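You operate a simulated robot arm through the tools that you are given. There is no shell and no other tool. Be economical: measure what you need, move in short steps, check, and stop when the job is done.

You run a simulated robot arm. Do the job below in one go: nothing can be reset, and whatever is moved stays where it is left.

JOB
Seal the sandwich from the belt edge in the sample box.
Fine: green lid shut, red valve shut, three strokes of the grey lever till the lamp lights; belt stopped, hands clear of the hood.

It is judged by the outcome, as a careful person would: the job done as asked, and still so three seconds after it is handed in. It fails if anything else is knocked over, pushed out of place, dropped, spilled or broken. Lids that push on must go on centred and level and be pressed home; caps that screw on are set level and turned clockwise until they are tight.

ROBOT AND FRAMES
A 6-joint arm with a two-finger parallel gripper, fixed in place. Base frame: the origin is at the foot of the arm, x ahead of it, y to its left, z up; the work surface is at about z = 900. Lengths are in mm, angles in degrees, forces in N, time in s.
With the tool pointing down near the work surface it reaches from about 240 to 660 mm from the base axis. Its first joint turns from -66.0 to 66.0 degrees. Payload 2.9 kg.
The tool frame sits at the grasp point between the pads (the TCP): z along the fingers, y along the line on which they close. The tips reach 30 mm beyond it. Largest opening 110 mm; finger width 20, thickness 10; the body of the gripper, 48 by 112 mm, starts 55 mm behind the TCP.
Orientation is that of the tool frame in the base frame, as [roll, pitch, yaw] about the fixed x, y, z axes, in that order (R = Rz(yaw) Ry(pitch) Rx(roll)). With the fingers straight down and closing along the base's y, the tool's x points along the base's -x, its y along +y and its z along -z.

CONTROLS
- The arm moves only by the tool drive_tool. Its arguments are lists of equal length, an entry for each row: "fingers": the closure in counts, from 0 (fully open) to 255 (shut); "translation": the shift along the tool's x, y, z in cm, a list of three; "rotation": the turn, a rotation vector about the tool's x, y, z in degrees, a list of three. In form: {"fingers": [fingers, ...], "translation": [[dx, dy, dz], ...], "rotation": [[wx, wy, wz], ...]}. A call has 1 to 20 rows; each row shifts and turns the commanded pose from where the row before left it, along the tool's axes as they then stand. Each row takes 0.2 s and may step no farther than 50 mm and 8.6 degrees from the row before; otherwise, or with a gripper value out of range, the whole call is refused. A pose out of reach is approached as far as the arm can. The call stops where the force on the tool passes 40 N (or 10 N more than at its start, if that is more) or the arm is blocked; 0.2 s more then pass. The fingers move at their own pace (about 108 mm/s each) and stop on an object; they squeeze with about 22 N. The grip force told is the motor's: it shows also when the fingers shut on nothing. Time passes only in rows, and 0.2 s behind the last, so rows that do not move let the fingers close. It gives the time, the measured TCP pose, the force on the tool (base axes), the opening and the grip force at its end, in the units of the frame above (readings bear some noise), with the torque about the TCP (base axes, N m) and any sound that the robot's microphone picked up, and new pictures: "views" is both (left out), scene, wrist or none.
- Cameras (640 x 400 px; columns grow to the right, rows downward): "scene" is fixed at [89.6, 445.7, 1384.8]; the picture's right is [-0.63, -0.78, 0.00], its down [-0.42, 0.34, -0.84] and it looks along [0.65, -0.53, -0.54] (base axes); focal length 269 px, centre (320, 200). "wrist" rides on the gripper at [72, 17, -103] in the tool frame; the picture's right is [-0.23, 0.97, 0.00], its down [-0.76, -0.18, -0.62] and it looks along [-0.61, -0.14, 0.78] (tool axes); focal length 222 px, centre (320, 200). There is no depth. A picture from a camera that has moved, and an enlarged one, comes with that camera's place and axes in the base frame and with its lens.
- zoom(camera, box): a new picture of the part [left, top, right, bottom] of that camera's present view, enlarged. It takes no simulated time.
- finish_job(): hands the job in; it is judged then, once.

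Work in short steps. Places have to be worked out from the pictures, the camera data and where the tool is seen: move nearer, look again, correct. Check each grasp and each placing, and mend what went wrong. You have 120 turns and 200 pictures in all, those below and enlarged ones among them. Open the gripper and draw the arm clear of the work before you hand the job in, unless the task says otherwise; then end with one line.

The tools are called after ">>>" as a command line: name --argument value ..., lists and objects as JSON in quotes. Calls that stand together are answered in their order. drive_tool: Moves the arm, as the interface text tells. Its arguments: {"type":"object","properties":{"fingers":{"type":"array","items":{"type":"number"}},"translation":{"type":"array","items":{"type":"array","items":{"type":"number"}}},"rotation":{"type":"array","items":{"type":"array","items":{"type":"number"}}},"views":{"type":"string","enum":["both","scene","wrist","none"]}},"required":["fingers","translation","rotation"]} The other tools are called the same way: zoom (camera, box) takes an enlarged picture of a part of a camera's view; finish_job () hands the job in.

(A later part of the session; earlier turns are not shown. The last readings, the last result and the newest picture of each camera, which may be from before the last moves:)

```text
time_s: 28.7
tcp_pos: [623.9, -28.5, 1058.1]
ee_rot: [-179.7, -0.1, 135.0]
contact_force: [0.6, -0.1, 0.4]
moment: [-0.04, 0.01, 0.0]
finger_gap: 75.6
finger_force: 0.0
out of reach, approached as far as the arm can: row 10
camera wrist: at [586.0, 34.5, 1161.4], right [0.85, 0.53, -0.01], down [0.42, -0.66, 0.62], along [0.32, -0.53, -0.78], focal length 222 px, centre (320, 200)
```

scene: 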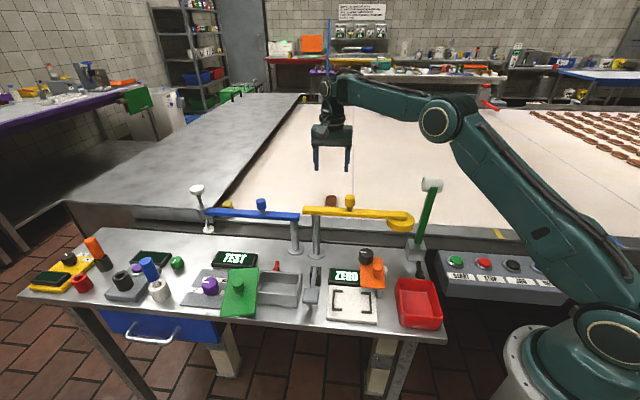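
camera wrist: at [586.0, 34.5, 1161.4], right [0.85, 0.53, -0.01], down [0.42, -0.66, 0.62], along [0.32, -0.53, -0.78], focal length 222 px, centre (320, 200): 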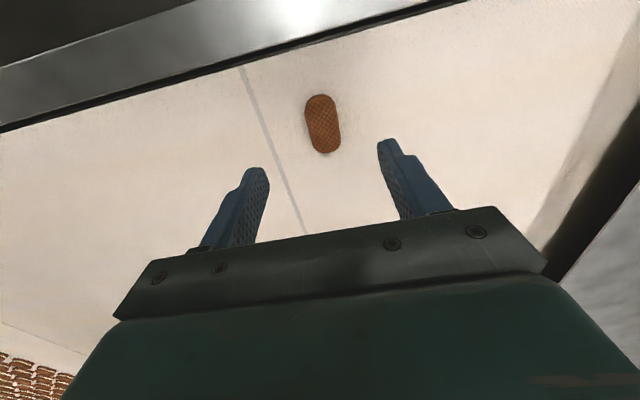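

The sandwich axis is along n, with its centre near (633,-40), about 15 mm beyond the TCP. I'll lower, shift onto it and look again.

>>> drive_tool --fingers '[80, 80, 80]' --translation '[[0, 0, 4], [0, 0, 3], [-1.5, -0.15, 0.5]]' --rotation '[[0, 0, 0], [0, 0, 0], [0, 0, 0]]' --views "wrist"

>>> zoom --camera "scene" --box '[285, 130, 385, 220]'

```text
time_s: 29.5
tcp_pos: [633.4, -41.3, 983.1]
ee_rot: [-179.6, -0.3, 135.1]
contact_force: [0.3, -0.4, 0.6]
moment: [0.02, 0.01, 0.03]
finger_gap: 75.2
finger_force: 0.1
camera wrist: at [594.9, 21.9, 1086.4], right [0.85, 0.53, -0.01], down [0.42, -0.66, 0.62], along [0.32, -0.53, -0.78], focal length 222 px, centre (320, 200)
```

wrist: 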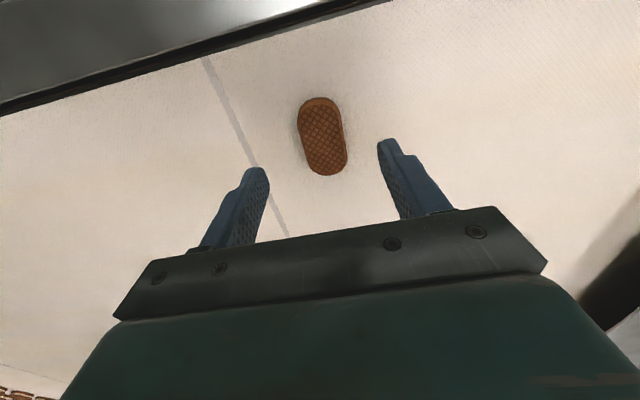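

```text
4.44 times, centred on (335, 175) of scene
camera zoom: at [89.5, 445.7, 1384.8], right [-0.63, -0.78, 0.0], down [-0.42, 0.34, -0.84], along [0.65, -0.53, -0.54], focal length 1195 px, centre (253, 311)
```

zoom: 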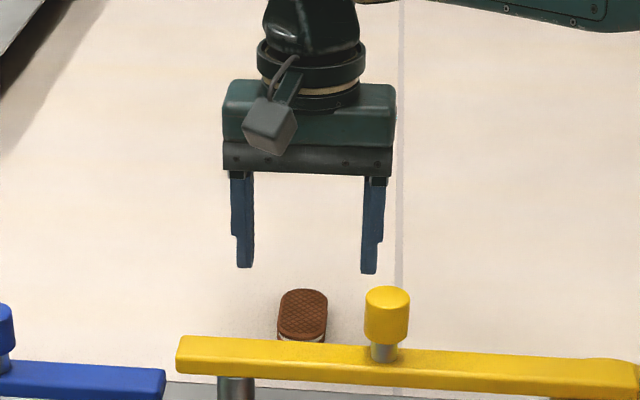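

The TCP is over the sandwich. I'll descend to TCP z≈942 and look at the tips against the sandwich height.

>>> drive_tool --fingers '[120, 120, 120]' --translation '[[0.05, 0, 2], [0, 0, 1.5], [0, 0, 0.6]]' --rotation '[[0, 0, 0], [0, 0, 0], [0, 0, 0]]' --views "wrist"

>>> zoom --camera "scene" --box '[300, 160, 370, 220]'

>>> zoom --camera "wrist" --box '[230, 80, 430, 220]'

```text
time_s: 30.3
tcp_pos: [633.0, -40.7, 941.2]
ee_rot: [-179.6, -0.3, 135.1]
contact_force: [-0.2, -0.1, 0.4]
moment: [-0.01, 0.03, -0.01]
finger_gap: 58.3
finger_force: 0.0
camera wrist: at [594.6, 22.5, 1045.6], right [0.85, 0.53, -0.01], down [0.42, -0.66, 0.62], along [0.32, -0.53, -0.78], focal length 222 px, centre (320, 200)
```

wrist: 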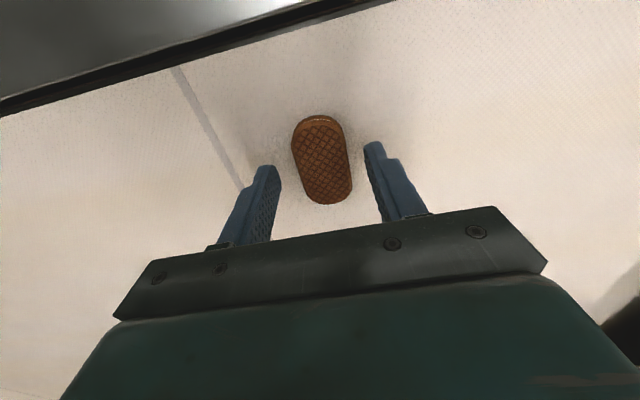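

```text
6.67 times, centred on (335, 190) of scene
camera zoom: at [89.6, 445.7, 1384.8], right [-0.63, -0.78, 0.0], down [-0.42, 0.34, -0.84], along [0.65, -0.53, -0.54], focal length 1792 px, centre (220, 267)
```

zoom: 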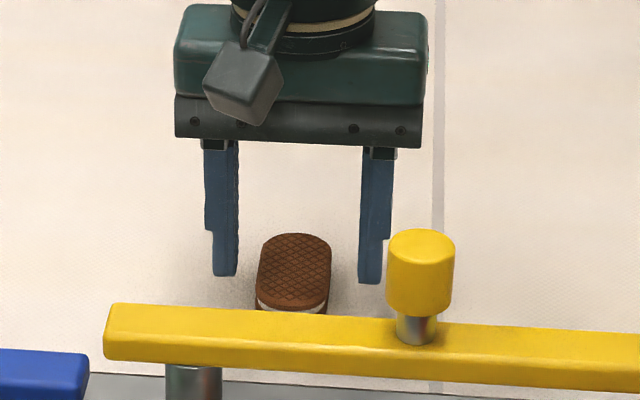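

```text
2.86 times, centred on (330, 150) of wrist
camera zoom: at [594.6, 22.5, 1045.6], right [0.85, 0.53, -0.01], down [0.42, -0.66, 0.62], along [0.32, -0.53, -0.78], focal length 635 px, centre (291, 343)
```

zoom: 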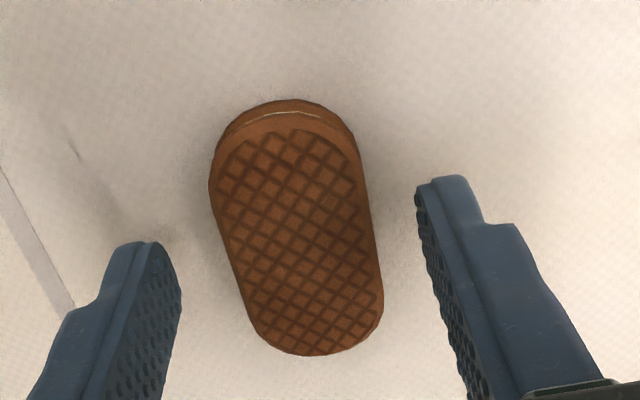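

The tips are at z≈911 beside the sandwich. I'll drop another 5 mm, checking for contact, and then close on it.

>>> drive_tool --fingers '[120, 120, 255, 255, 255]' --translation '[[0, 0, 0.25], [0, 0, 0.2], [0, 0, 0], [0, 0, 0], [0, 0, 0]]' --rotation '[[0, 0, 0], [0, 0, 0], [0, 0, 0], [0, 0, 0], [0, 0, 0]]' --views "wrist"

>>> zoom --camera "scene" --box '[300, 160, 370, 220]'

```text
time_s: 31.5
tcp_pos: [632.6, -41.9, 937.5]
ee_rot: [-179.8, -0.3, 135.1]
contact_force: [0.9, -0.8, 0.7]
moment: [-0.02, 0.0, 0.02]
finger_gap: 33.7
finger_force: 21.9
camera wrist: at [594.3, 22.5, 1041.3], right [0.85, 0.53, -0.01], down [0.42, -0.66, 0.62], along [0.32, -0.53, -0.78], focal length 222 px, centre (320, 200)
```

wrist: 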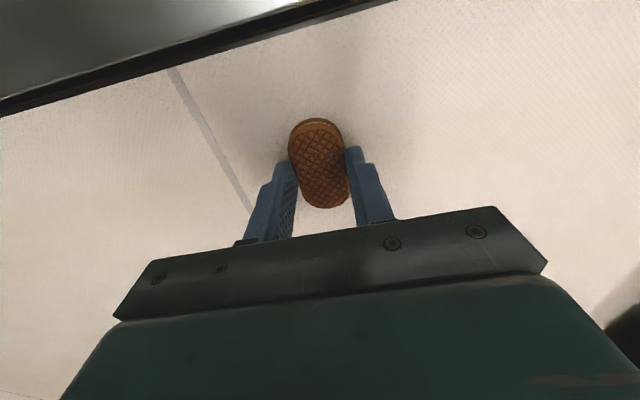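

```text
6.67 times, centred on (335, 190) of scene
camera zoom: at [89.6, 445.7, 1384.8], right [-0.63, -0.78, 0.0], down [-0.42, 0.34, -0.84], along [0.65, -0.53, -0.54], focal length 1792 px, centre (220, 267)
```

zoom: 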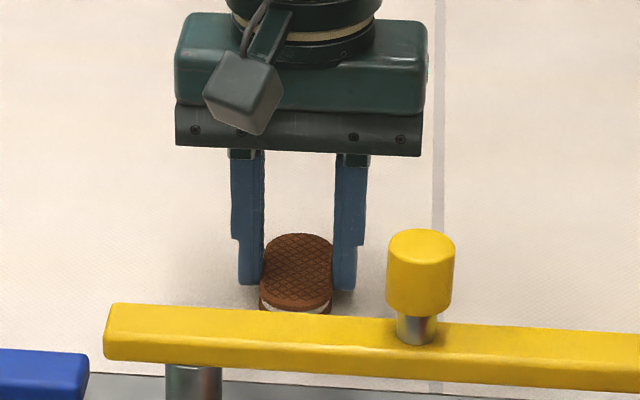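

Gripped at 33.7 mm. I'll lift and check the hold.

>>> drive_tool --fingers '[255, 255, 255, 255]' --translation '[[0, 0, -1], [0, 0, -2], [0, 0, -3], [0, 0, -3]]' --rotation '[[0, 0, 0], [0, 0, 0], [0, 0, 0], [0, 0, 0]]' --views "wrist"

>>> zoom --camera "scene" --box '[290, 120, 380, 220]'

```text
time_s: 32.5
tcp_pos: [633.3, -41.4, 1028.2]
ee_rot: [-179.7, -0.2, 135.0]
contact_force: [-0.5, 0.0, 0.5]
moment: [-0.03, 0.0, 0.04]
finger_gap: 33.6
finger_force: 21.9
camera wrist: at [594.7, 22.7, 1131.8], right [0.85, 0.53, -0.01], down [0.42, -0.66, 0.62], along [0.32, -0.53, -0.78], focal length 222 px, centre (320, 200)
```

wrist: 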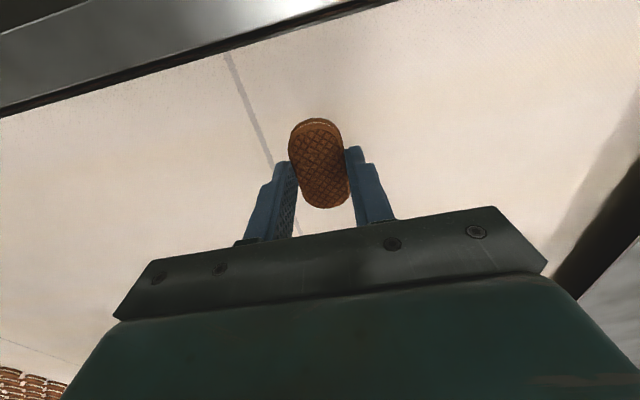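

```text
4.00 times, centred on (335, 170) of scene
camera zoom: at [89.6, 445.7, 1384.8], right [-0.63, -0.78, 0.0], down [-0.42, 0.34, -0.84], along [0.65, -0.53, -0.54], focal length 1075 px, centre (260, 320)
```

zoom: 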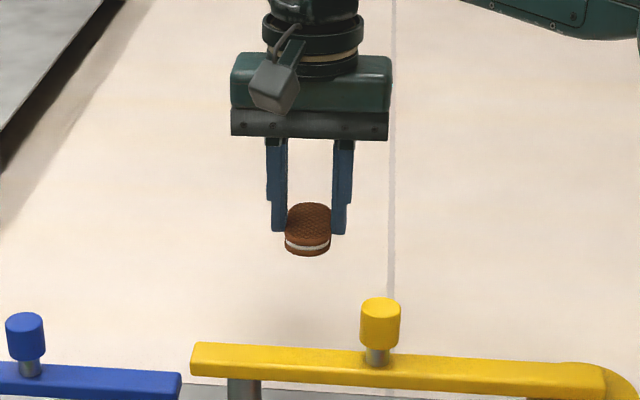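

The sandwich is held, level with the tips. I'll travel back high over the bars to above the open box, then turn 90° so its length lies along the box.

>>> drive_tool --fingers '[255, 255, 255, 255, 255, 255, 255, 255, 255, 255]' --translation '[[1, 0, -4.5], [1, 0, -4.5], [4.29, 1.04, 0], [4.29, 1.04, 0], [4.29, 1.04, 0], [4.29, 1.04, 0], [4.29, 1.04, 0], [4.29, 1.04, 0], [4.29, 1.04, 0], [4.29, 1.04, 0]]' --rotation '[[0, 0, 0], [0, 0, 0], [0, 0, 0], [0, 0, 0], [0, 0, 0], [0, 0, 0], [0, 0, 0], [0, 0, 0], [0, 0, 0], [0, 0, 0]]' --views "none"

>>> drive_tool --fingers '[255, 255, 255, 255, 255, 255, 255, 255, 255, 255, 255, 255, 255]' --translation '[[0, 0, 0], [0, 0, 0], [0, 0, 0], [0, 0, 0], [0, 0, 0], [0, 0, 0], [0, 0, 0], [0, 0, 0], [0, 0, 0], [0, 0, 0], [0, 0, 0], [0, 0, 3], [0, 0, 3]]' --rotation '[[0, 0, 8.2], [0, 0, 8.2], [0, 0, 8.2], [0, 0, 8.2], [0, 0, 8.2], [0, 0, 8.2], [0, 0, 8.2], [0, 0, 8.2], [0, 0, 8.2], [0, 0, 8.2], [0, 0, 8], [0, 0, 0], [0, 0, 0]]' --views "both"

>>> zoom --camera "scene" --box '[220, 210, 340, 310]'

>>> zoom --camera "wrist" --box '[220, 30, 440, 220]'

```text
time_s: 34.7
tcp_pos: [435.0, 274.7, 1118.9]
ee_rot: [-179.8, -0.2, 135.0]
contact_force: [0.1, 0.2, 0.6]
moment: [0.0, 0.02, -0.01]
finger_gap: 33.5
finger_force: 22.1
```

```text
time_s: 37.5
tcp_pos: [434.6, 274.4, 1059.2]
ee_rot: [-179.7, 0.3, 45.0]
contact_force: [0.2, 0.4, -0.1]
moment: [-0.02, -0.01, 0.0]
finger_gap: 33.1
finger_force: 21.5
camera wrist: at [499.1, 313.8, 1162.0], right [0.53, -0.85, 0.0], down [-0.66, -0.41, 0.63], along [-0.53, -0.33, -0.78], focal length 222 px, centre (320, 200)
```

scene: 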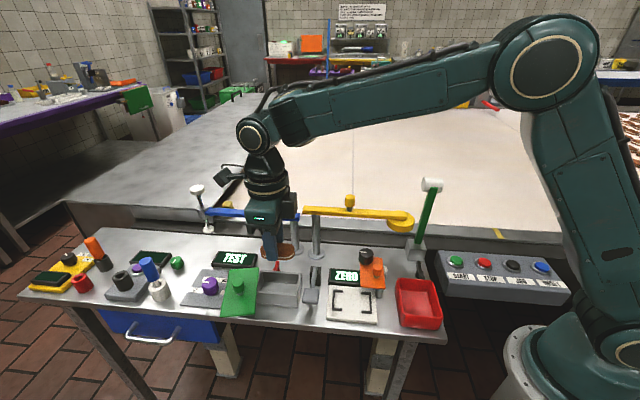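
wrist: 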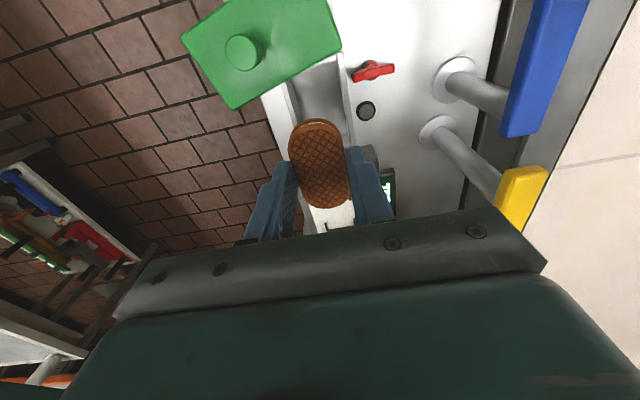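

```text
4.00 times, centred on (280, 260) of scene
camera zoom: at [89.6, 445.7, 1384.8], right [-0.63, -0.78, 0.0], down [-0.42, 0.34, -0.84], along [0.65, -0.53, -0.54], focal length 1075 px, centre (480, -40)
```

zoom: 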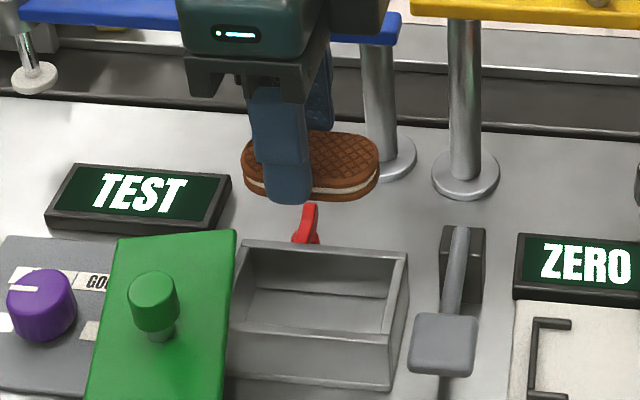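

```text
2.11 times, centred on (330, 125) of wrist
camera zoom: at [499.1, 313.8, 1162.0], right [0.53, -0.85, 0.0], down [-0.66, -0.41, 0.63], along [-0.53, -0.33, -0.78], focal length 468 px, centre (299, 358)
```

zoom: 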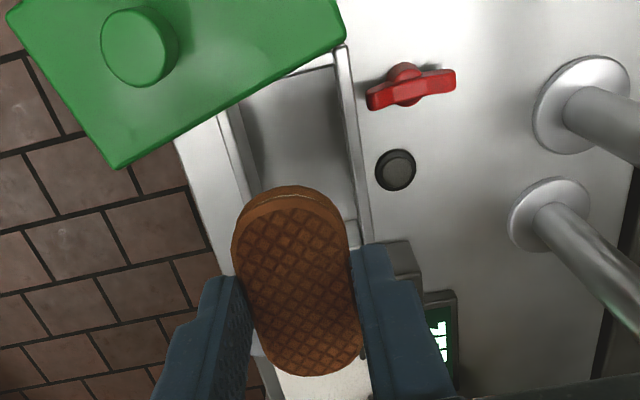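

The box interior is only about 45 mm wide, so the fingers (about 54 mm across the sandwich) can't go inside with it; the sandwich must be held by its upper edge and released low. I'll return it to the belt to regrip it higher.

>>> drive_tool --fingers '[255, 255, 255, 255, 255, 255, 255, 255, 255, 255, 255, 255, 255]' --translation '[[0, 0, -3], [0, 0, -3], [0, 0, 0], [0, 0, 0], [0, 0, 0], [0, 0, 0], [0, 0, 0], [0, 0, 0], [0, 0, 0], [0, 0, 0], [0, 0, 0], [0, 0, 0], [0, 0, 0]]' --rotation '[[0, 0, 0], [0, 0, 0], [0, 0, -8.2], [0, 0, -8.2], [0, 0, -8.2], [0, 0, -8.2], [0, 0, -8.2], [0, 0, -8.2], [0, 0, -8.2], [0, 0, -8.2], [0, 0, -8.2], [0, 0, -8.2], [0, 0, -8]]' --views "none"

>>> drive_tool --fingers '[255, 255, 255, 255, 255, 255, 255, 255, 255, 255, 255, 255]' --translation '[[-4.29, -1.04, 0], [-4.29, -1.04, 0], [-4.29, -1.04, 0], [-4.29, -1.04, 0], [-4.29, -1.04, 0], [-4.29, -1.04, 0], [-4.29, -1.04, 0], [-4.29, -1.04, 0], [-0.5, 0, 4.5], [-0.5, 0, 4.5], [0, 0, 4.5], [0, 0, 3]]' --rotation '[[0, 0, 0], [0, 0, 0], [0, 0, 0], [0, 0, 0], [0, 0, 0], [0, 0, 0], [0, 0, 0], [0, 0, 0], [0, 0, 0], [0, 0, 0], [0, 0, 0], [0, 0, 0]]' --views "wrist"

```text
time_s: 40.3
tcp_pos: [435.6, 273.3, 1119.1]
ee_rot: [-179.8, -0.4, 135.2]
contact_force: [-0.2, 0.3, -0.8]
moment: [0.02, 0.02, -0.02]
finger_gap: 33.7
finger_force: 22.7
```

```text
time_s: 42.9
tcp_pos: [625.4, -35.0, 952.6]
ee_rot: [-179.8, -0.2, 135.1]
contact_force: [0.1, -0.4, -0.3]
moment: [0.03, 0.02, -0.03]
finger_gap: 34.1
finger_force: 21.6
camera wrist: at [586.7, 29.5, 1056.2], right [0.85, 0.53, -0.01], down [0.42, -0.66, 0.62], along [0.32, -0.53, -0.78], focal length 222 px, centre (320, 200)
```

wrist: 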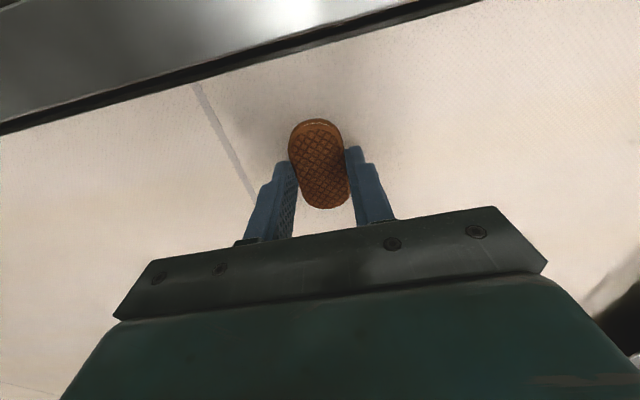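

I'll set it down at the same height, open slightly, rise 9 mm and regrip on the upper part.

>>> drive_tool --fingers '[255, 255, 255, 140, 140, 140, 140, 255, 255, 255, 255]' --translation '[[0, 0, 1], [0, 0, 0.5], [0, 0, 0], [0, 0, 0], [0, 0, 0], [0, 0, -0.9], [0, 0, 0], [0, 0, 0], [0, 0, 0], [0, 0, 0], [0, 0, 0]]' --rotation '[[0, 0, 0], [0, 0, 0], [0, 0, 0], [0, 0, 0], [0, 0, 0], [0, 0, 0], [0, 0, 0], [0, 0, 0], [0, 0, 0], [0, 0, 0], [0, 0, 0]]' --views "none"

>>> drive_tool --fingers '[255, 255]' --translation '[[0, 0, -1], [0, 0, -3]]' --rotation '[[0, 0, 0], [0, 0, 0]]' --views "wrist"

>>> zoom --camera "scene" --box '[300, 150, 370, 210]'

```text
time_s: 45.3
tcp_pos: [626.5, -34.4, 946.2]
ee_rot: [-179.7, -0.3, 135.1]
contact_force: [-0.7, -1.5, -0.2]
moment: [0.05, 0.04, 0.01]
finger_gap: 0.1
finger_force: 21.6
```

```text
time_s: 45.9
tcp_pos: [625.2, -33.6, 986.2]
ee_rot: [-179.6, -0.4, 135.1]
contact_force: [0.0, 0.7, -0.1]
moment: [-0.01, 0.03, -0.01]
finger_gap: 0.2
finger_force: 22.4
camera wrist: at [587.3, 29.6, 1090.7], right [0.85, 0.53, -0.01], down [0.42, -0.66, 0.62], along [0.32, -0.53, -0.78], focal length 222 px, centre (320, 200)
```

wrist: 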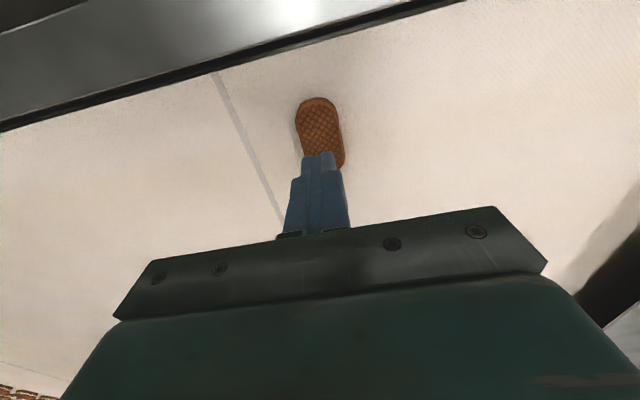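

```text
6.67 times, centred on (335, 180) of scene
camera zoom: at [89.5, 445.7, 1384.8], right [-0.63, -0.78, 0.0], down [-0.42, 0.34, -0.84], along [0.65, -0.53, -0.54], focal length 1792 px, centre (220, 333)
```

zoom: 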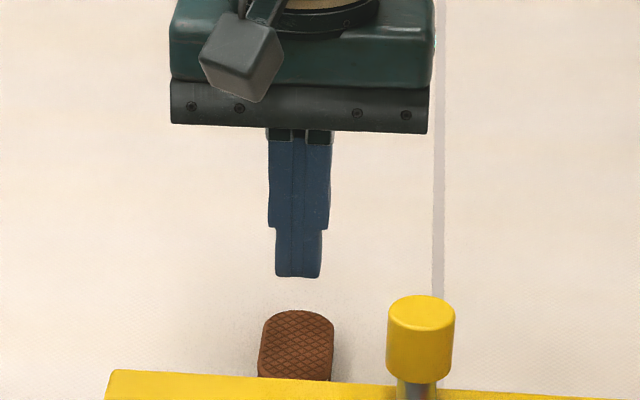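

The closing passed above it, so the sandwich top is under z≈916 and the first grip was already fairly high. I'll open and regrip with TCP at about 939.5.

>>> drive_tool --fingers '[130, 130, 130, 130, 255, 255, 255, 255]' --translation '[[0, 0, 0], [0, 0, 0], [0, 0, 3], [0, 0, 1.65], [0, 0, 0], [0, 0, 0], [0, 0, 0], [0, 0, 0]]' --rotation '[[0, 0, 0], [0, 0, 0], [0, 0, 0], [0, 0, 0], [0, 0, 0], [0, 0, 0], [0, 0, 0], [0, 0, 0]]' --views "wrist"

>>> zoom --camera "scene" --box '[300, 160, 370, 220]'

```text
time_s: 47.7
tcp_pos: [625.2, -33.6, 939.7]
ee_rot: [-179.8, -0.3, 135.2]
contact_force: [0.6, -0.3, 0.6]
moment: [0.0, 0.03, -0.03]
finger_gap: 33.4
finger_force: 21.8
camera wrist: at [586.9, 29.6, 1043.4], right [0.85, 0.53, -0.01], down [0.42, -0.66, 0.62], along [0.32, -0.53, -0.78], focal length 222 px, centre (320, 200)
```

wrist: 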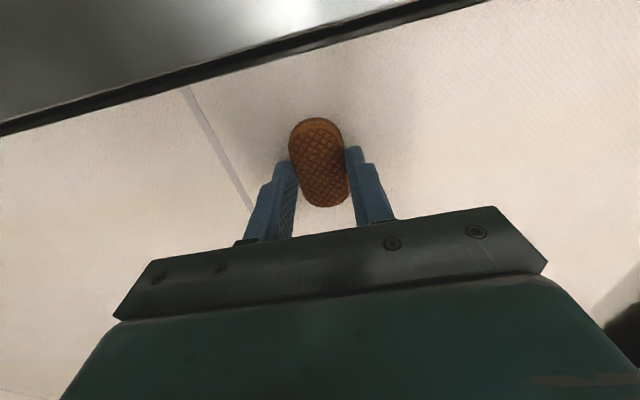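

```text
6.67 times, centred on (335, 190) of scene
camera zoom: at [89.6, 445.7, 1384.8], right [-0.63, -0.78, 0.0], down [-0.42, 0.34, -0.84], along [0.65, -0.53, -0.54], focal length 1792 px, centre (220, 267)
```

zoom: 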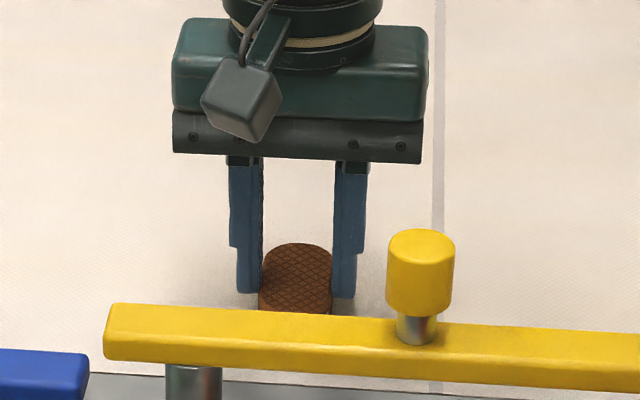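

Gripped at 33.4 mm with the fingers higher. Lifting and travelling back to the box, then turning.

>>> drive_tool --fingers '[255, 255, 255, 255, 255, 255, 255, 255, 255, 255, 255, 255, 255]' --translation '[[0, 0, -2], [0.5, 0, -4], [0.5, 0, -4], [1, 0, -4], [1, 0, -4], [4.03, 1.06, 0], [4.03, 1.06, 0], [4.03, 1.06, 0], [4.03, 1.06, 0], [4.03, 1.06, 0], [4.03, 1.06, 0], [4.03, 1.06, 0], [4.03, 1.06, 0]]' --rotation '[[0, 0, 0], [0, 0, 0], [0, 0, 0], [0, 0, 0], [0, 0, 0], [0, 0, 0], [0, 0, 0], [0, 0, 0], [0, 0, 0], [0, 0, 0], [0, 0, 0], [0, 0, 0], [0, 0, 0]]' --views "none"

>>> drive_tool --fingers '[255, 255, 255, 255, 255, 255, 255, 255, 255, 255, 255, 255, 255, 255]' --translation '[[0, 0, 0], [0, 0, 0], [0, 0, 0], [0, 0, 0], [0, 0, 0], [0, 0, 0], [0, 0, 0], [0, 0, 0], [0, 0, 0], [0, 0, 0], [0, 0, 0], [0, 0, 4], [0, 0, 4], [0, 0, 2]]' --rotation '[[0, 0, 8.2], [0, 0, 8.2], [0, 0, 8.2], [0, 0, 8.2], [0, 0, 8.2], [0, 0, 8.2], [0, 0, 8.2], [0, 0, 8.2], [0, 0, 8.2], [0, 0, 8.2], [0, 0, 8], [0, 0, 0], [0, 0, 0], [0, 0, 0]]' --views "wrist"

>>> zoom --camera "scene" --box '[220, 220, 340, 320]'

>>> zoom --camera "wrist" --box '[220, 30, 440, 220]'

```text
time_s: 50.5
tcp_pos: [437.2, 274.6, 1120.4]
ee_rot: [-179.7, -0.2, 135.0]
contact_force: [-0.5, 0.3, -0.7]
moment: [-0.02, -0.02, -0.01]
finger_gap: 33.8
finger_force: 21.6
```

```text
time_s: 53.5
tcp_pos: [436.3, 276.5, 1020.6]
ee_rot: [-179.7, 0.3, 45.0]
contact_force: [0.3, -0.4, 0.4]
moment: [-0.01, -0.02, 0.0]
finger_gap: 33.4
finger_force: 21.9
camera wrist: at [500.8, 315.3, 1123.3], right [0.53, -0.85, 0.0], down [-0.66, -0.41, 0.63], along [-0.53, -0.33, -0.78], focal length 222 px, centre (320, 200)
```

wrist: 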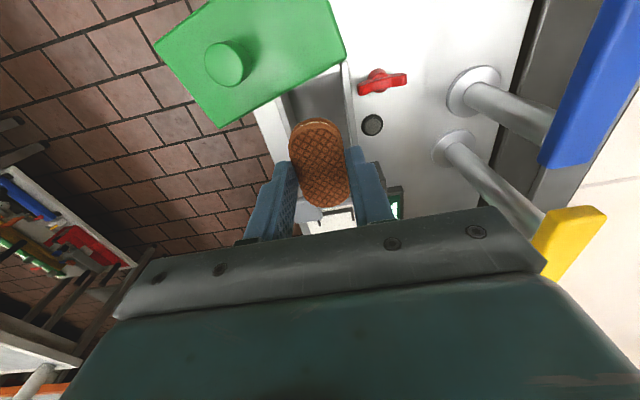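

```text
4.00 times, centred on (280, 270) of scene
camera zoom: at [89.6, 445.7, 1384.8], right [-0.63, -0.78, 0.0], down [-0.42, 0.34, -0.84], along [0.65, -0.53, -0.54], focal length 1075 px, centre (480, -80)
```

zoom: 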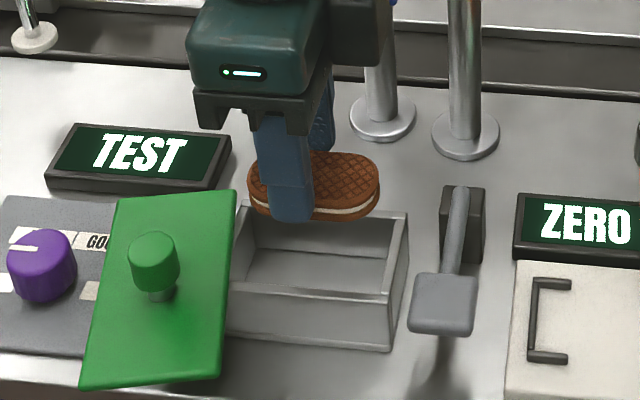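

```text
2.11 times, centred on (330, 125) of wrist
camera zoom: at [500.8, 315.3, 1123.3], right [0.53, -0.85, 0.0], down [-0.66, -0.41, 0.63], along [-0.53, -0.33, -0.78], focal length 468 px, centre (299, 358)
```

zoom: 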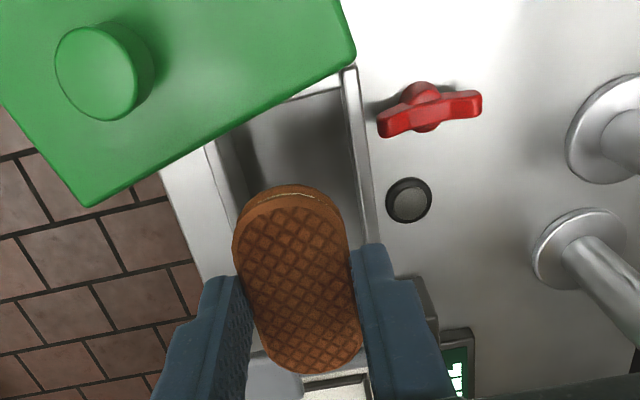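

Aligned over the box (interior about 48 mm wide, centre n≈114). I'll lower to just above the rim, with the sandwich's lower part going inside.

>>> drive_tool --fingers '[255, 255, 255]' --translation '[[-0.15, 0.1, 2], [0, 0, 1.5], [0, 0, 0.8]]' --rotation '[[0, 0, 0], [0, 0, 0], [0, 0, 0]]' --views "wrist"

>>> zoom --camera "scene" --box '[240, 240, 320, 310]'

>>> zoom --camera "wrist" --box '[250, 90, 410, 220]'

```text
time_s: 54.3
tcp_pos: [435.7, 272.3, 976.7]
ee_rot: [-179.8, 0.3, 45.1]
contact_force: [-0.2, 0.5, -1.0]
moment: [-0.03, -0.01, -0.02]
finger_gap: 33.6
finger_force: 22.2
camera wrist: at [500.1, 313.4, 1081.1], right [0.53, -0.85, 0.0], down [-0.66, -0.41, 0.63], along [-0.53, -0.33, -0.78], focal length 222 px, centre (320, 200)
```

wrist: 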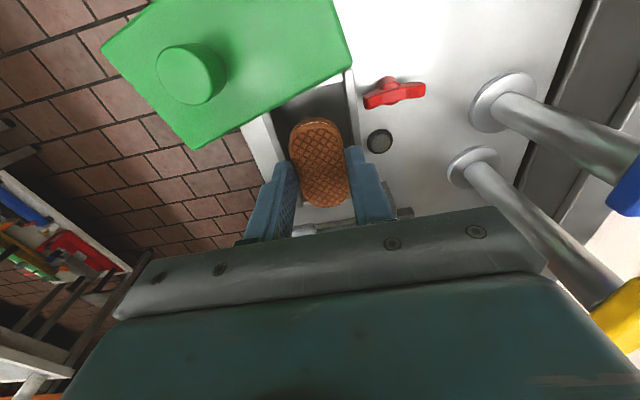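

```text
5.71 times, centred on (280, 275) of scene
camera zoom: at [89.6, 445.7, 1384.8], right [-0.63, -0.78, 0.0], down [-0.42, 0.34, -0.84], along [0.65, -0.53, -0.54], focal length 1536 px, centre (549, -229)
```

zoom: 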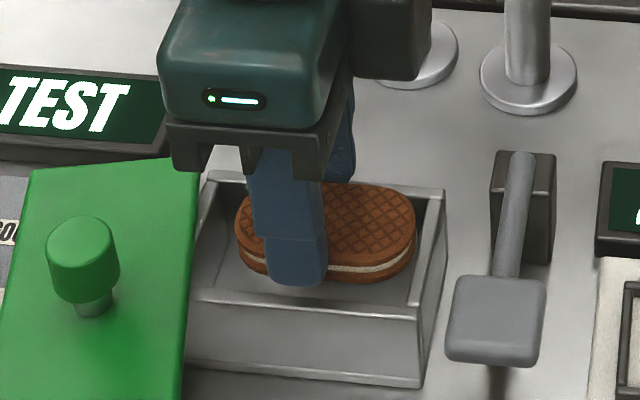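

```text
3.08 times, centred on (330, 155) of wrist
camera zoom: at [500.1, 313.4, 1081.1], right [0.53, -0.85, 0.0], down [-0.66, -0.41, 0.63], along [-0.53, -0.33, -0.78], focal length 684 px, centre (289, 338)
```

zoom: 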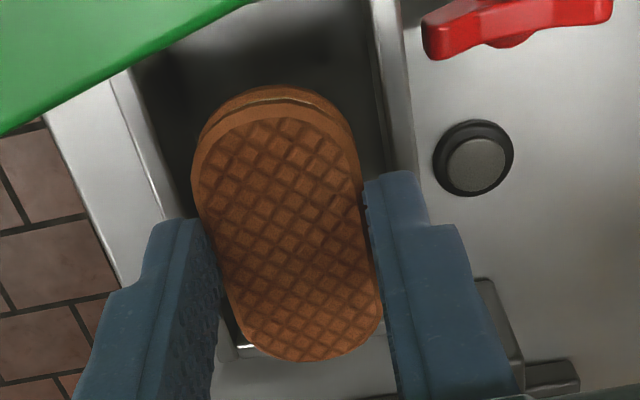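

The sandwich is centred across; I'll shift 3 mm toward +e and lower in 1 mm steps toward rim contact.

>>> drive_tool --fingers '[255, 255, 255]' --translation '[[0.3, 0, 0.1], [0, 0, 0.1], [0, 0, 0.1]]' --rotation '[[0, 0, 0], [0, 0, 0], [0, 0, 0]]' --views "none"

>>> drive_tool --fingers '[255, 255]' --translation '[[0, 0, 0.1], [0, 0, 0.1]]' --rotation '[[0, 0, 0], [0, 0, 0]]' --views "none"

```text
time_s: 55.1
tcp_pos: [438.6, 275.2, 974.9]
ee_rot: [-179.7, 0.5, 45.2]
contact_force: [-0.1, 0.9, -0.1]
moment: [-0.01, -0.01, -0.02]
finger_gap: 33.8
finger_force: 21.9
```

```text
time_s: 55.7
tcp_pos: [438.4, 275.1, 972.4]
ee_rot: [-179.7, 0.4, 45.0]
contact_force: [0.0, -0.6, 0.2]
moment: [-0.02, 0.02, 0.01]
finger_gap: 33.6
finger_force: 21.6
```

>>> drive_tool --fingers '[255, 255, 255]' --translation '[[0, 0, 0.1], [0, 0, 0.1], [0, 0, 0.1]]' --rotation '[[0, 0, 0], [0, 0, 0], [0, 0, 0]]' --views "wrist"

>>> zoom --camera "scene" --box '[240, 240, 320, 310]'

>>> zoom --camera "wrist" --box '[250, 90, 410, 220]'

```text
time_s: 56.5
tcp_pos: [437.2, 274.8, 970.0]
ee_rot: [-179.8, 0.3, 45.0]
contact_force: [-0.8, -0.8, 4.5]
moment: [-0.08, -0.06, -0.02]
finger_gap: 33.9
finger_force: 21.9
camera wrist: at [502.1, 315.3, 1073.5], right [0.53, -0.85, 0.0], down [-0.66, -0.41, 0.63], along [-0.53, -0.33, -0.78], focal length 222 px, centre (320, 200)
```

wrist: 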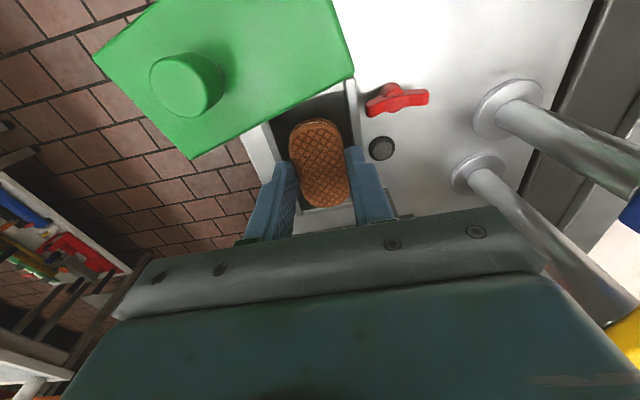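

```text
5.71 times, centred on (280, 275) of scene
camera zoom: at [89.5, 445.6, 1384.9], right [-0.63, -0.78, 0.0], down [-0.42, 0.34, -0.84], along [0.65, -0.53, -0.54], focal length 1536 px, centre (549, -229)
```

zoom: 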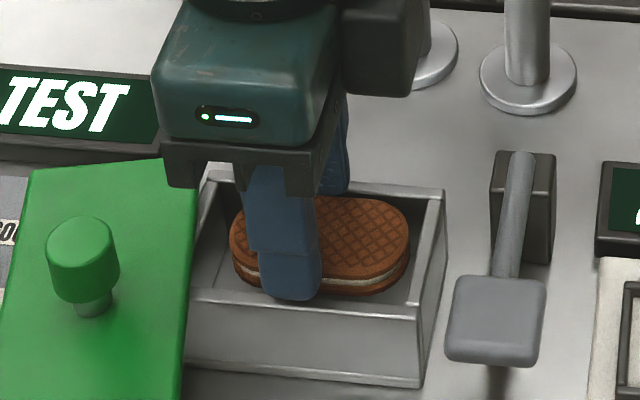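

```text
3.08 times, centred on (330, 155) of wrist
camera zoom: at [502.1, 315.3, 1073.5], right [0.53, -0.85, 0.0], down [-0.66, -0.41, 0.63], along [-0.53, -0.33, -0.78], focal length 684 px, centre (289, 338)
```

zoom: 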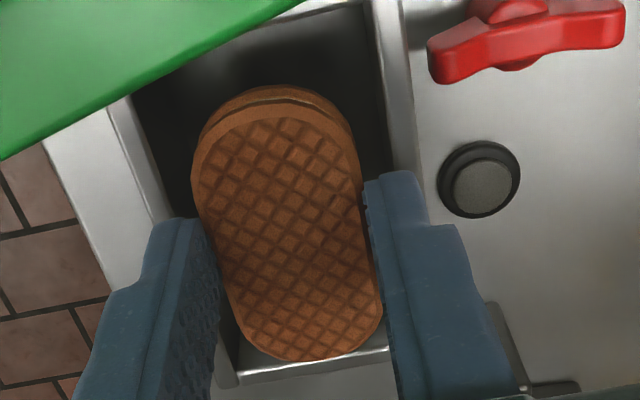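

Light rim contact at tip z≈940, sandwich already partly inside and centred. I'll raise half a millimetre and release.

>>> drive_tool --fingers '[255, 120, 120, 120, 120, 120]' --translation '[[0, 0, -0.06], [0, 0, 0], [0, 0, 0], [0, 0, -2], [0, 0, -4], [0, 0, -4]]' --rotation '[[0, 0, 0], [0, 0, 0], [0, 0, 0], [0, 0, 0], [0, 0, 0], [0, 0, 0]]' --views "both"

>>> zoom --camera "scene" --box '[220, 230, 330, 320]'

```text
time_s: 57.9
tcp_pos: [438.5, 276.1, 1071.1]
ee_rot: [-179.7, 0.3, 45.0]
contact_force: [0.0, -0.2, 1.2]
moment: [0.03, 0.02, -0.02]
finger_gap: 58.4
finger_force: 0.1
camera wrist: at [503.2, 315.4, 1174.7], right [0.53, -0.85, 0.0], down [-0.66, -0.41, 0.63], along [-0.53, -0.33, -0.78], focal length 222 px, centre (320, 200)
```

scene: 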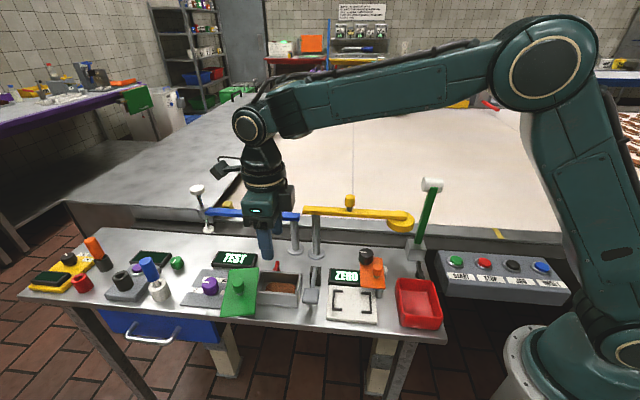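
wrist: 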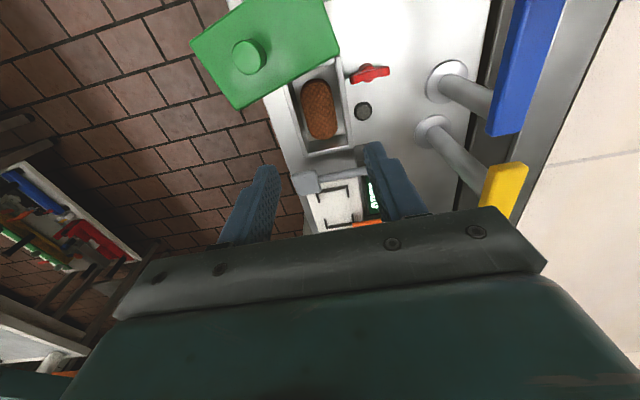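

```text
4.44 times, centred on (275, 275) of scene
camera zoom: at [89.5, 445.7, 1384.8], right [-0.63, -0.78, 0.0], down [-0.42, 0.34, -0.84], along [0.65, -0.53, -0.54], focal length 1195 px, centre (520, -133)
```

zoom: 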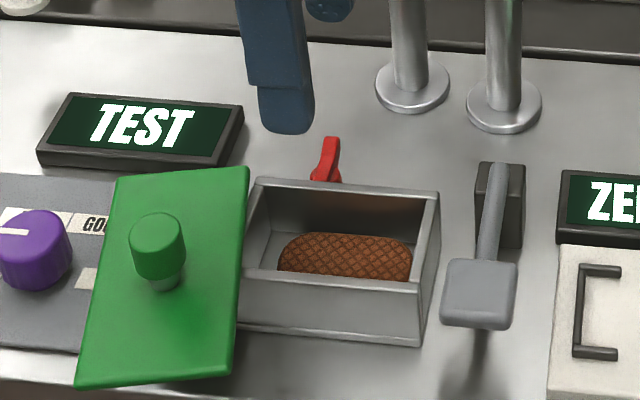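

The sandwich lies flat in the box. Next I move over the lid knob at about (460,354.6) to swing the lid shut.

>>> drive_tool --fingers '[130, 130, 130]' --translation '[[3.5, -2, 0], [3.57, -2.03, 0], [0, 0, 2]]' --rotation '[[0, 0, -2], [0, 0, 0], [0, 0, 0]]' --views "wrist"

>>> zoom --camera "scene" --box '[200, 220, 310, 310]'

```text
time_s: 58.7
tcp_pos: [457.4, 354.6, 1050.6]
ee_rot: [-179.7, 0.4, 46.9]
contact_force: [-0.8, 0.4, -0.1]
moment: [-0.05, -0.01, -0.03]
finger_gap: 54.1
finger_force: 0.1
camera wrist: at [521.1, 396.9, 1152.9], right [0.56, -0.83, 0.0], down [-0.64, -0.44, 0.63], along [-0.52, -0.35, -0.78], focal length 222 px, centre (320, 200)
```

wrist: 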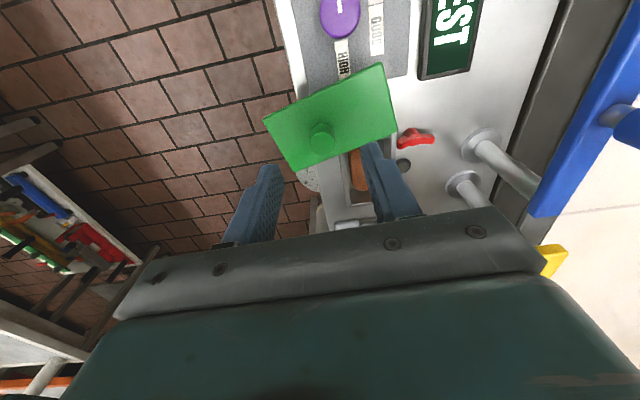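

```text
4.44 times, centred on (255, 265) of scene
camera zoom: at [89.5, 445.7, 1384.8], right [-0.63, -0.78, 0.0], down [-0.42, 0.34, -0.84], along [0.65, -0.53, -0.54], focal length 1195 px, centre (609, -89)
```

zoom: 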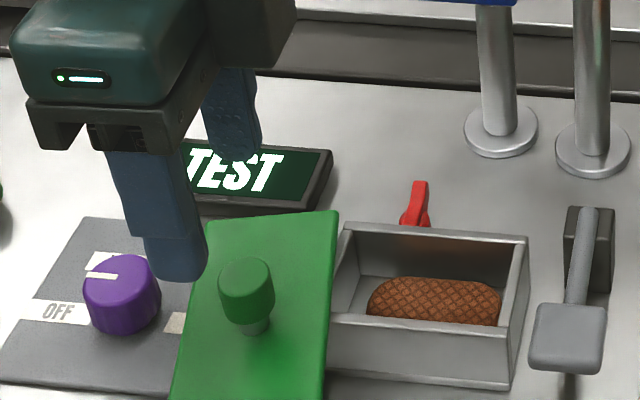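

The knob is right below. Descend and grip it.

>>> drive_tool --fingers '[130, 130, 130, 255, 255, 255]' --translation '[[0.15, 0, 2], [0, 0, 3], [0, 0, 1.05], [0, 0, 0], [0, 0, 0], [0, 0, 0]]' --rotation '[[0, 0, 0], [0, 0, 0], [0, 0, 0], [0, 0, 0], [0, 0, 0], [0, 0, 0]]' --views "none"

>>> zoom --camera "scene" --box '[200, 220, 310, 310]'

```text
time_s: 60.1
tcp_pos: [459.1, 355.1, 989.5]
ee_rot: [-179.7, 0.2, 47.0]
contact_force: [0.8, -3.3, -1.3]
moment: [0.13, -0.56, -0.05]
finger_gap: 20.8
finger_force: 44.6
```

```text
4.44 times, centred on (255, 265) of scene
camera zoom: at [89.6, 445.6, 1384.9], right [-0.63, -0.78, 0.0], down [-0.42, 0.34, -0.84], along [0.65, -0.53, -0.54], focal length 1195 px, centre (609, -89)
```

zoom: 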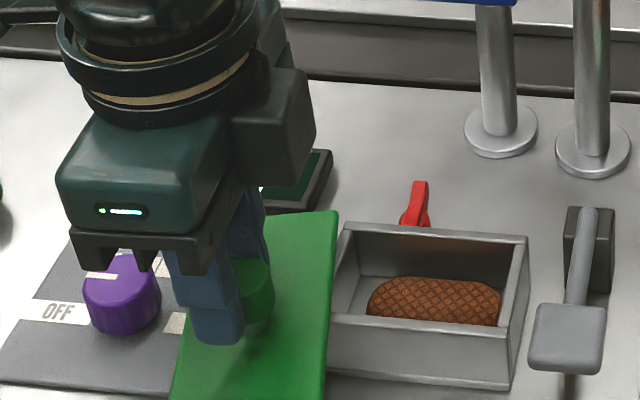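

Gripped. I refit the pivot at (493.7,302.1) with radius 63, and now swing back in 6° steps (12 of them).

>>> drive_tool --fingers '[255, 255, 255, 255, 255, 255, 255, 255, 255, 255, 255, 255]' --translation '[[-0.65, -0.125, 0], [-0.65, -0.125, 0], [-0.65, -0.125, 0], [-0.65, -0.125, 0], [-0.65, -0.125, 0], [-0.65, -0.125, 0], [-0.65, -0.125, 0], [-0.65, -0.125, 0], [-0.65, -0.125, 0], [-0.65, -0.125, 0], [-0.65, -0.125, 0], [-0.65, -0.125, 0]]' --rotation '[[0, 0, -6], [0, 0, -6], [0, 0, -6], [0, 0, -6], [0, 0, -6], [0, 0, -6], [0, 0, -6], [0, 0, -6], [0, 0, -6], [0, 0, -6], [0, 0, -6], [0, 0, -6]]' --views "none"

>>> zoom --camera "scene" --box '[220, 220, 330, 310]'

```text
time_s: 62.7
tcp_pos: [433.6, 285.6, 989.7]
ee_rot: [-179.6, -0.2, 119.1]
contact_force: [-0.3, -3.2, -6.8]
moment: [-0.38, -0.43, -0.13]
finger_gap: 20.9
finger_force: 44.9
```

```text
4.44 times, centred on (275, 265) of scene
camera zoom: at [89.6, 445.7, 1384.8], right [-0.63, -0.78, 0.0], down [-0.42, 0.34, -0.84], along [0.65, -0.53, -0.54], focal length 1195 px, centre (520, -89)
```

zoom: 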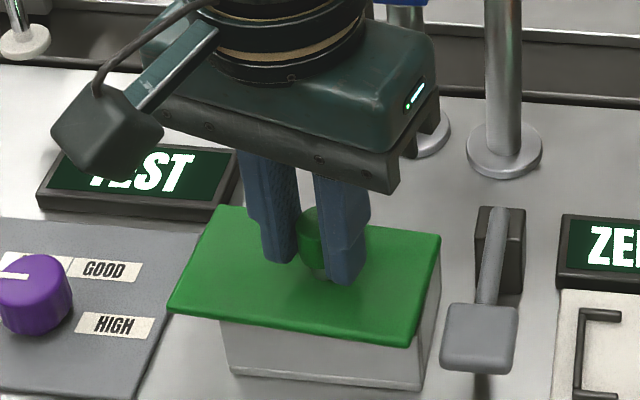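

Nearly shut, about 8° to go. I'll finish with small steps until it stops.

>>> drive_tool --fingers '[255, 255, 255, 255]' --translation '[[-0.43, -0.09, 0], [-0.43, -0.09, 0], [-0.16, -0.03, 0], [-0.16, -0.03, 0]]' --rotation '[[0, 0, -4], [0, 0, -4], [0, 0, -1], [0, 0, -1]]' --views "none"

>>> zoom --camera "scene" --box '[220, 220, 330, 310]'

```text
time_s: 63.7
tcp_pos: [435.6, 280.2, 988.9]
ee_rot: [-179.8, -0.5, 129.9]
contact_force: [-16.4, 36.3, -7.2]
moment: [0.65, 0.16, -0.03]
finger_gap: 21.6
finger_force: 45.4
```

```text
4.44 times, centred on (275, 265) of scene
camera zoom: at [89.1, 446.8, 1384.5], right [-0.63, -0.78, 0.0], down [-0.42, 0.34, -0.84], along [0.65, -0.53, -0.54], focal length 1195 px, centre (520, -89)
```

zoom: 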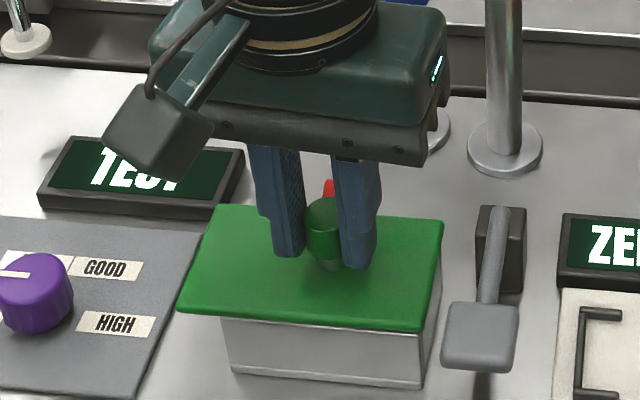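

The lid is back at its stop, matching its original position. I'll relax the push, release, rise and check.

>>> drive_tool --fingers '[255, 130, 130, 130, 130, 130]' --translation '[[0.25, 0.05, 0], [0, 0, 0], [0, 0, 0], [0, 0, -4], [0, 0, -4], [0, 0, -4]]' --rotation '[[0, 0, 0], [0, 0, 0], [0, 0, 0], [0, 0, 0], [0, 0, 0], [0, 0, 0]]' --views "both"

>>> zoom --camera "scene" --box '[230, 220, 340, 310]'

>>> zoom --camera "wrist" --box '[230, 70, 410, 190]'

```text
time_s: 65.1
tcp_pos: [438.9, 277.0, 1110.4]
ee_rot: [-179.6, -0.2, 129.1]
contact_force: [0.2, 0.6, -0.4]
moment: [0.04, 0.0, -0.01]
finger_gap: 54.1
finger_force: 0.0
camera wrist: at [407.2, 343.9, 1214.6], right [0.9, 0.44, -0.01], down [0.35, -0.7, 0.62], along [0.27, -0.56, -0.78], focal length 222 px, centre (320, 200)
```

scene: 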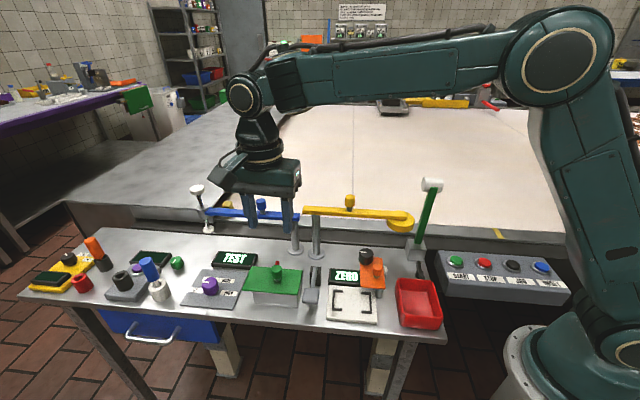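
wrist: 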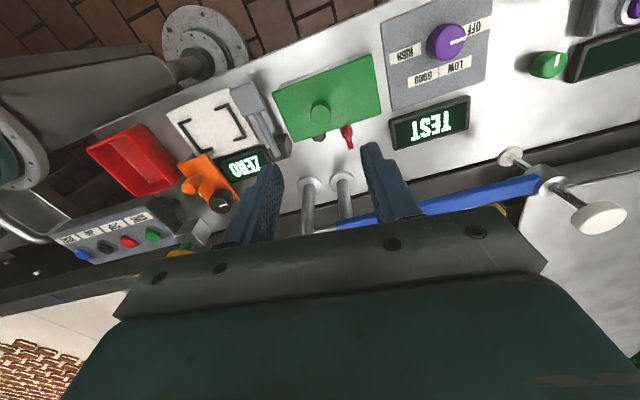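

```text
4.44 times, centred on (285, 265) of scene
camera zoom: at [89.5, 445.7, 1384.8], right [-0.63, -0.78, 0.0], down [-0.42, 0.34, -0.84], along [0.65, -0.53, -0.54], focal length 1195 px, centre (476, -89)
```

zoom: 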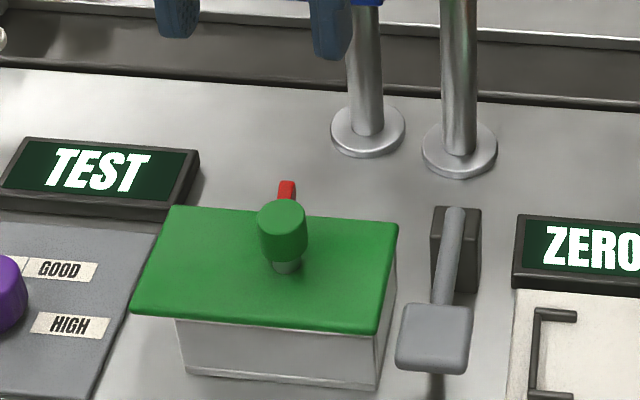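

```text
3.33 times, centred on (320, 130) of wrist
camera zoom: at [407.2, 343.9, 1214.6], right [0.9, 0.44, -0.01], down [0.35, -0.7, 0.62], along [0.27, -0.56, -0.78], focal length 740 px, centre (320, 433)
```

zoom: 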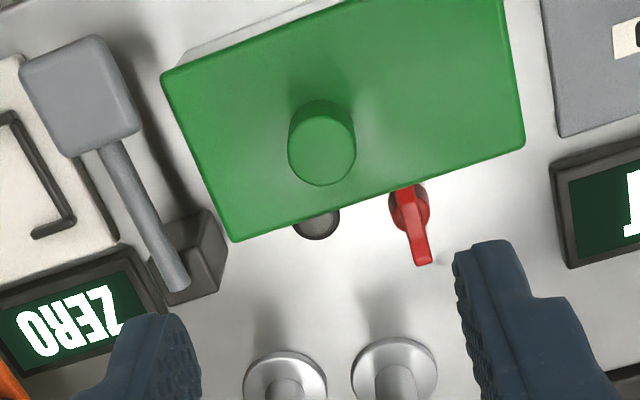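

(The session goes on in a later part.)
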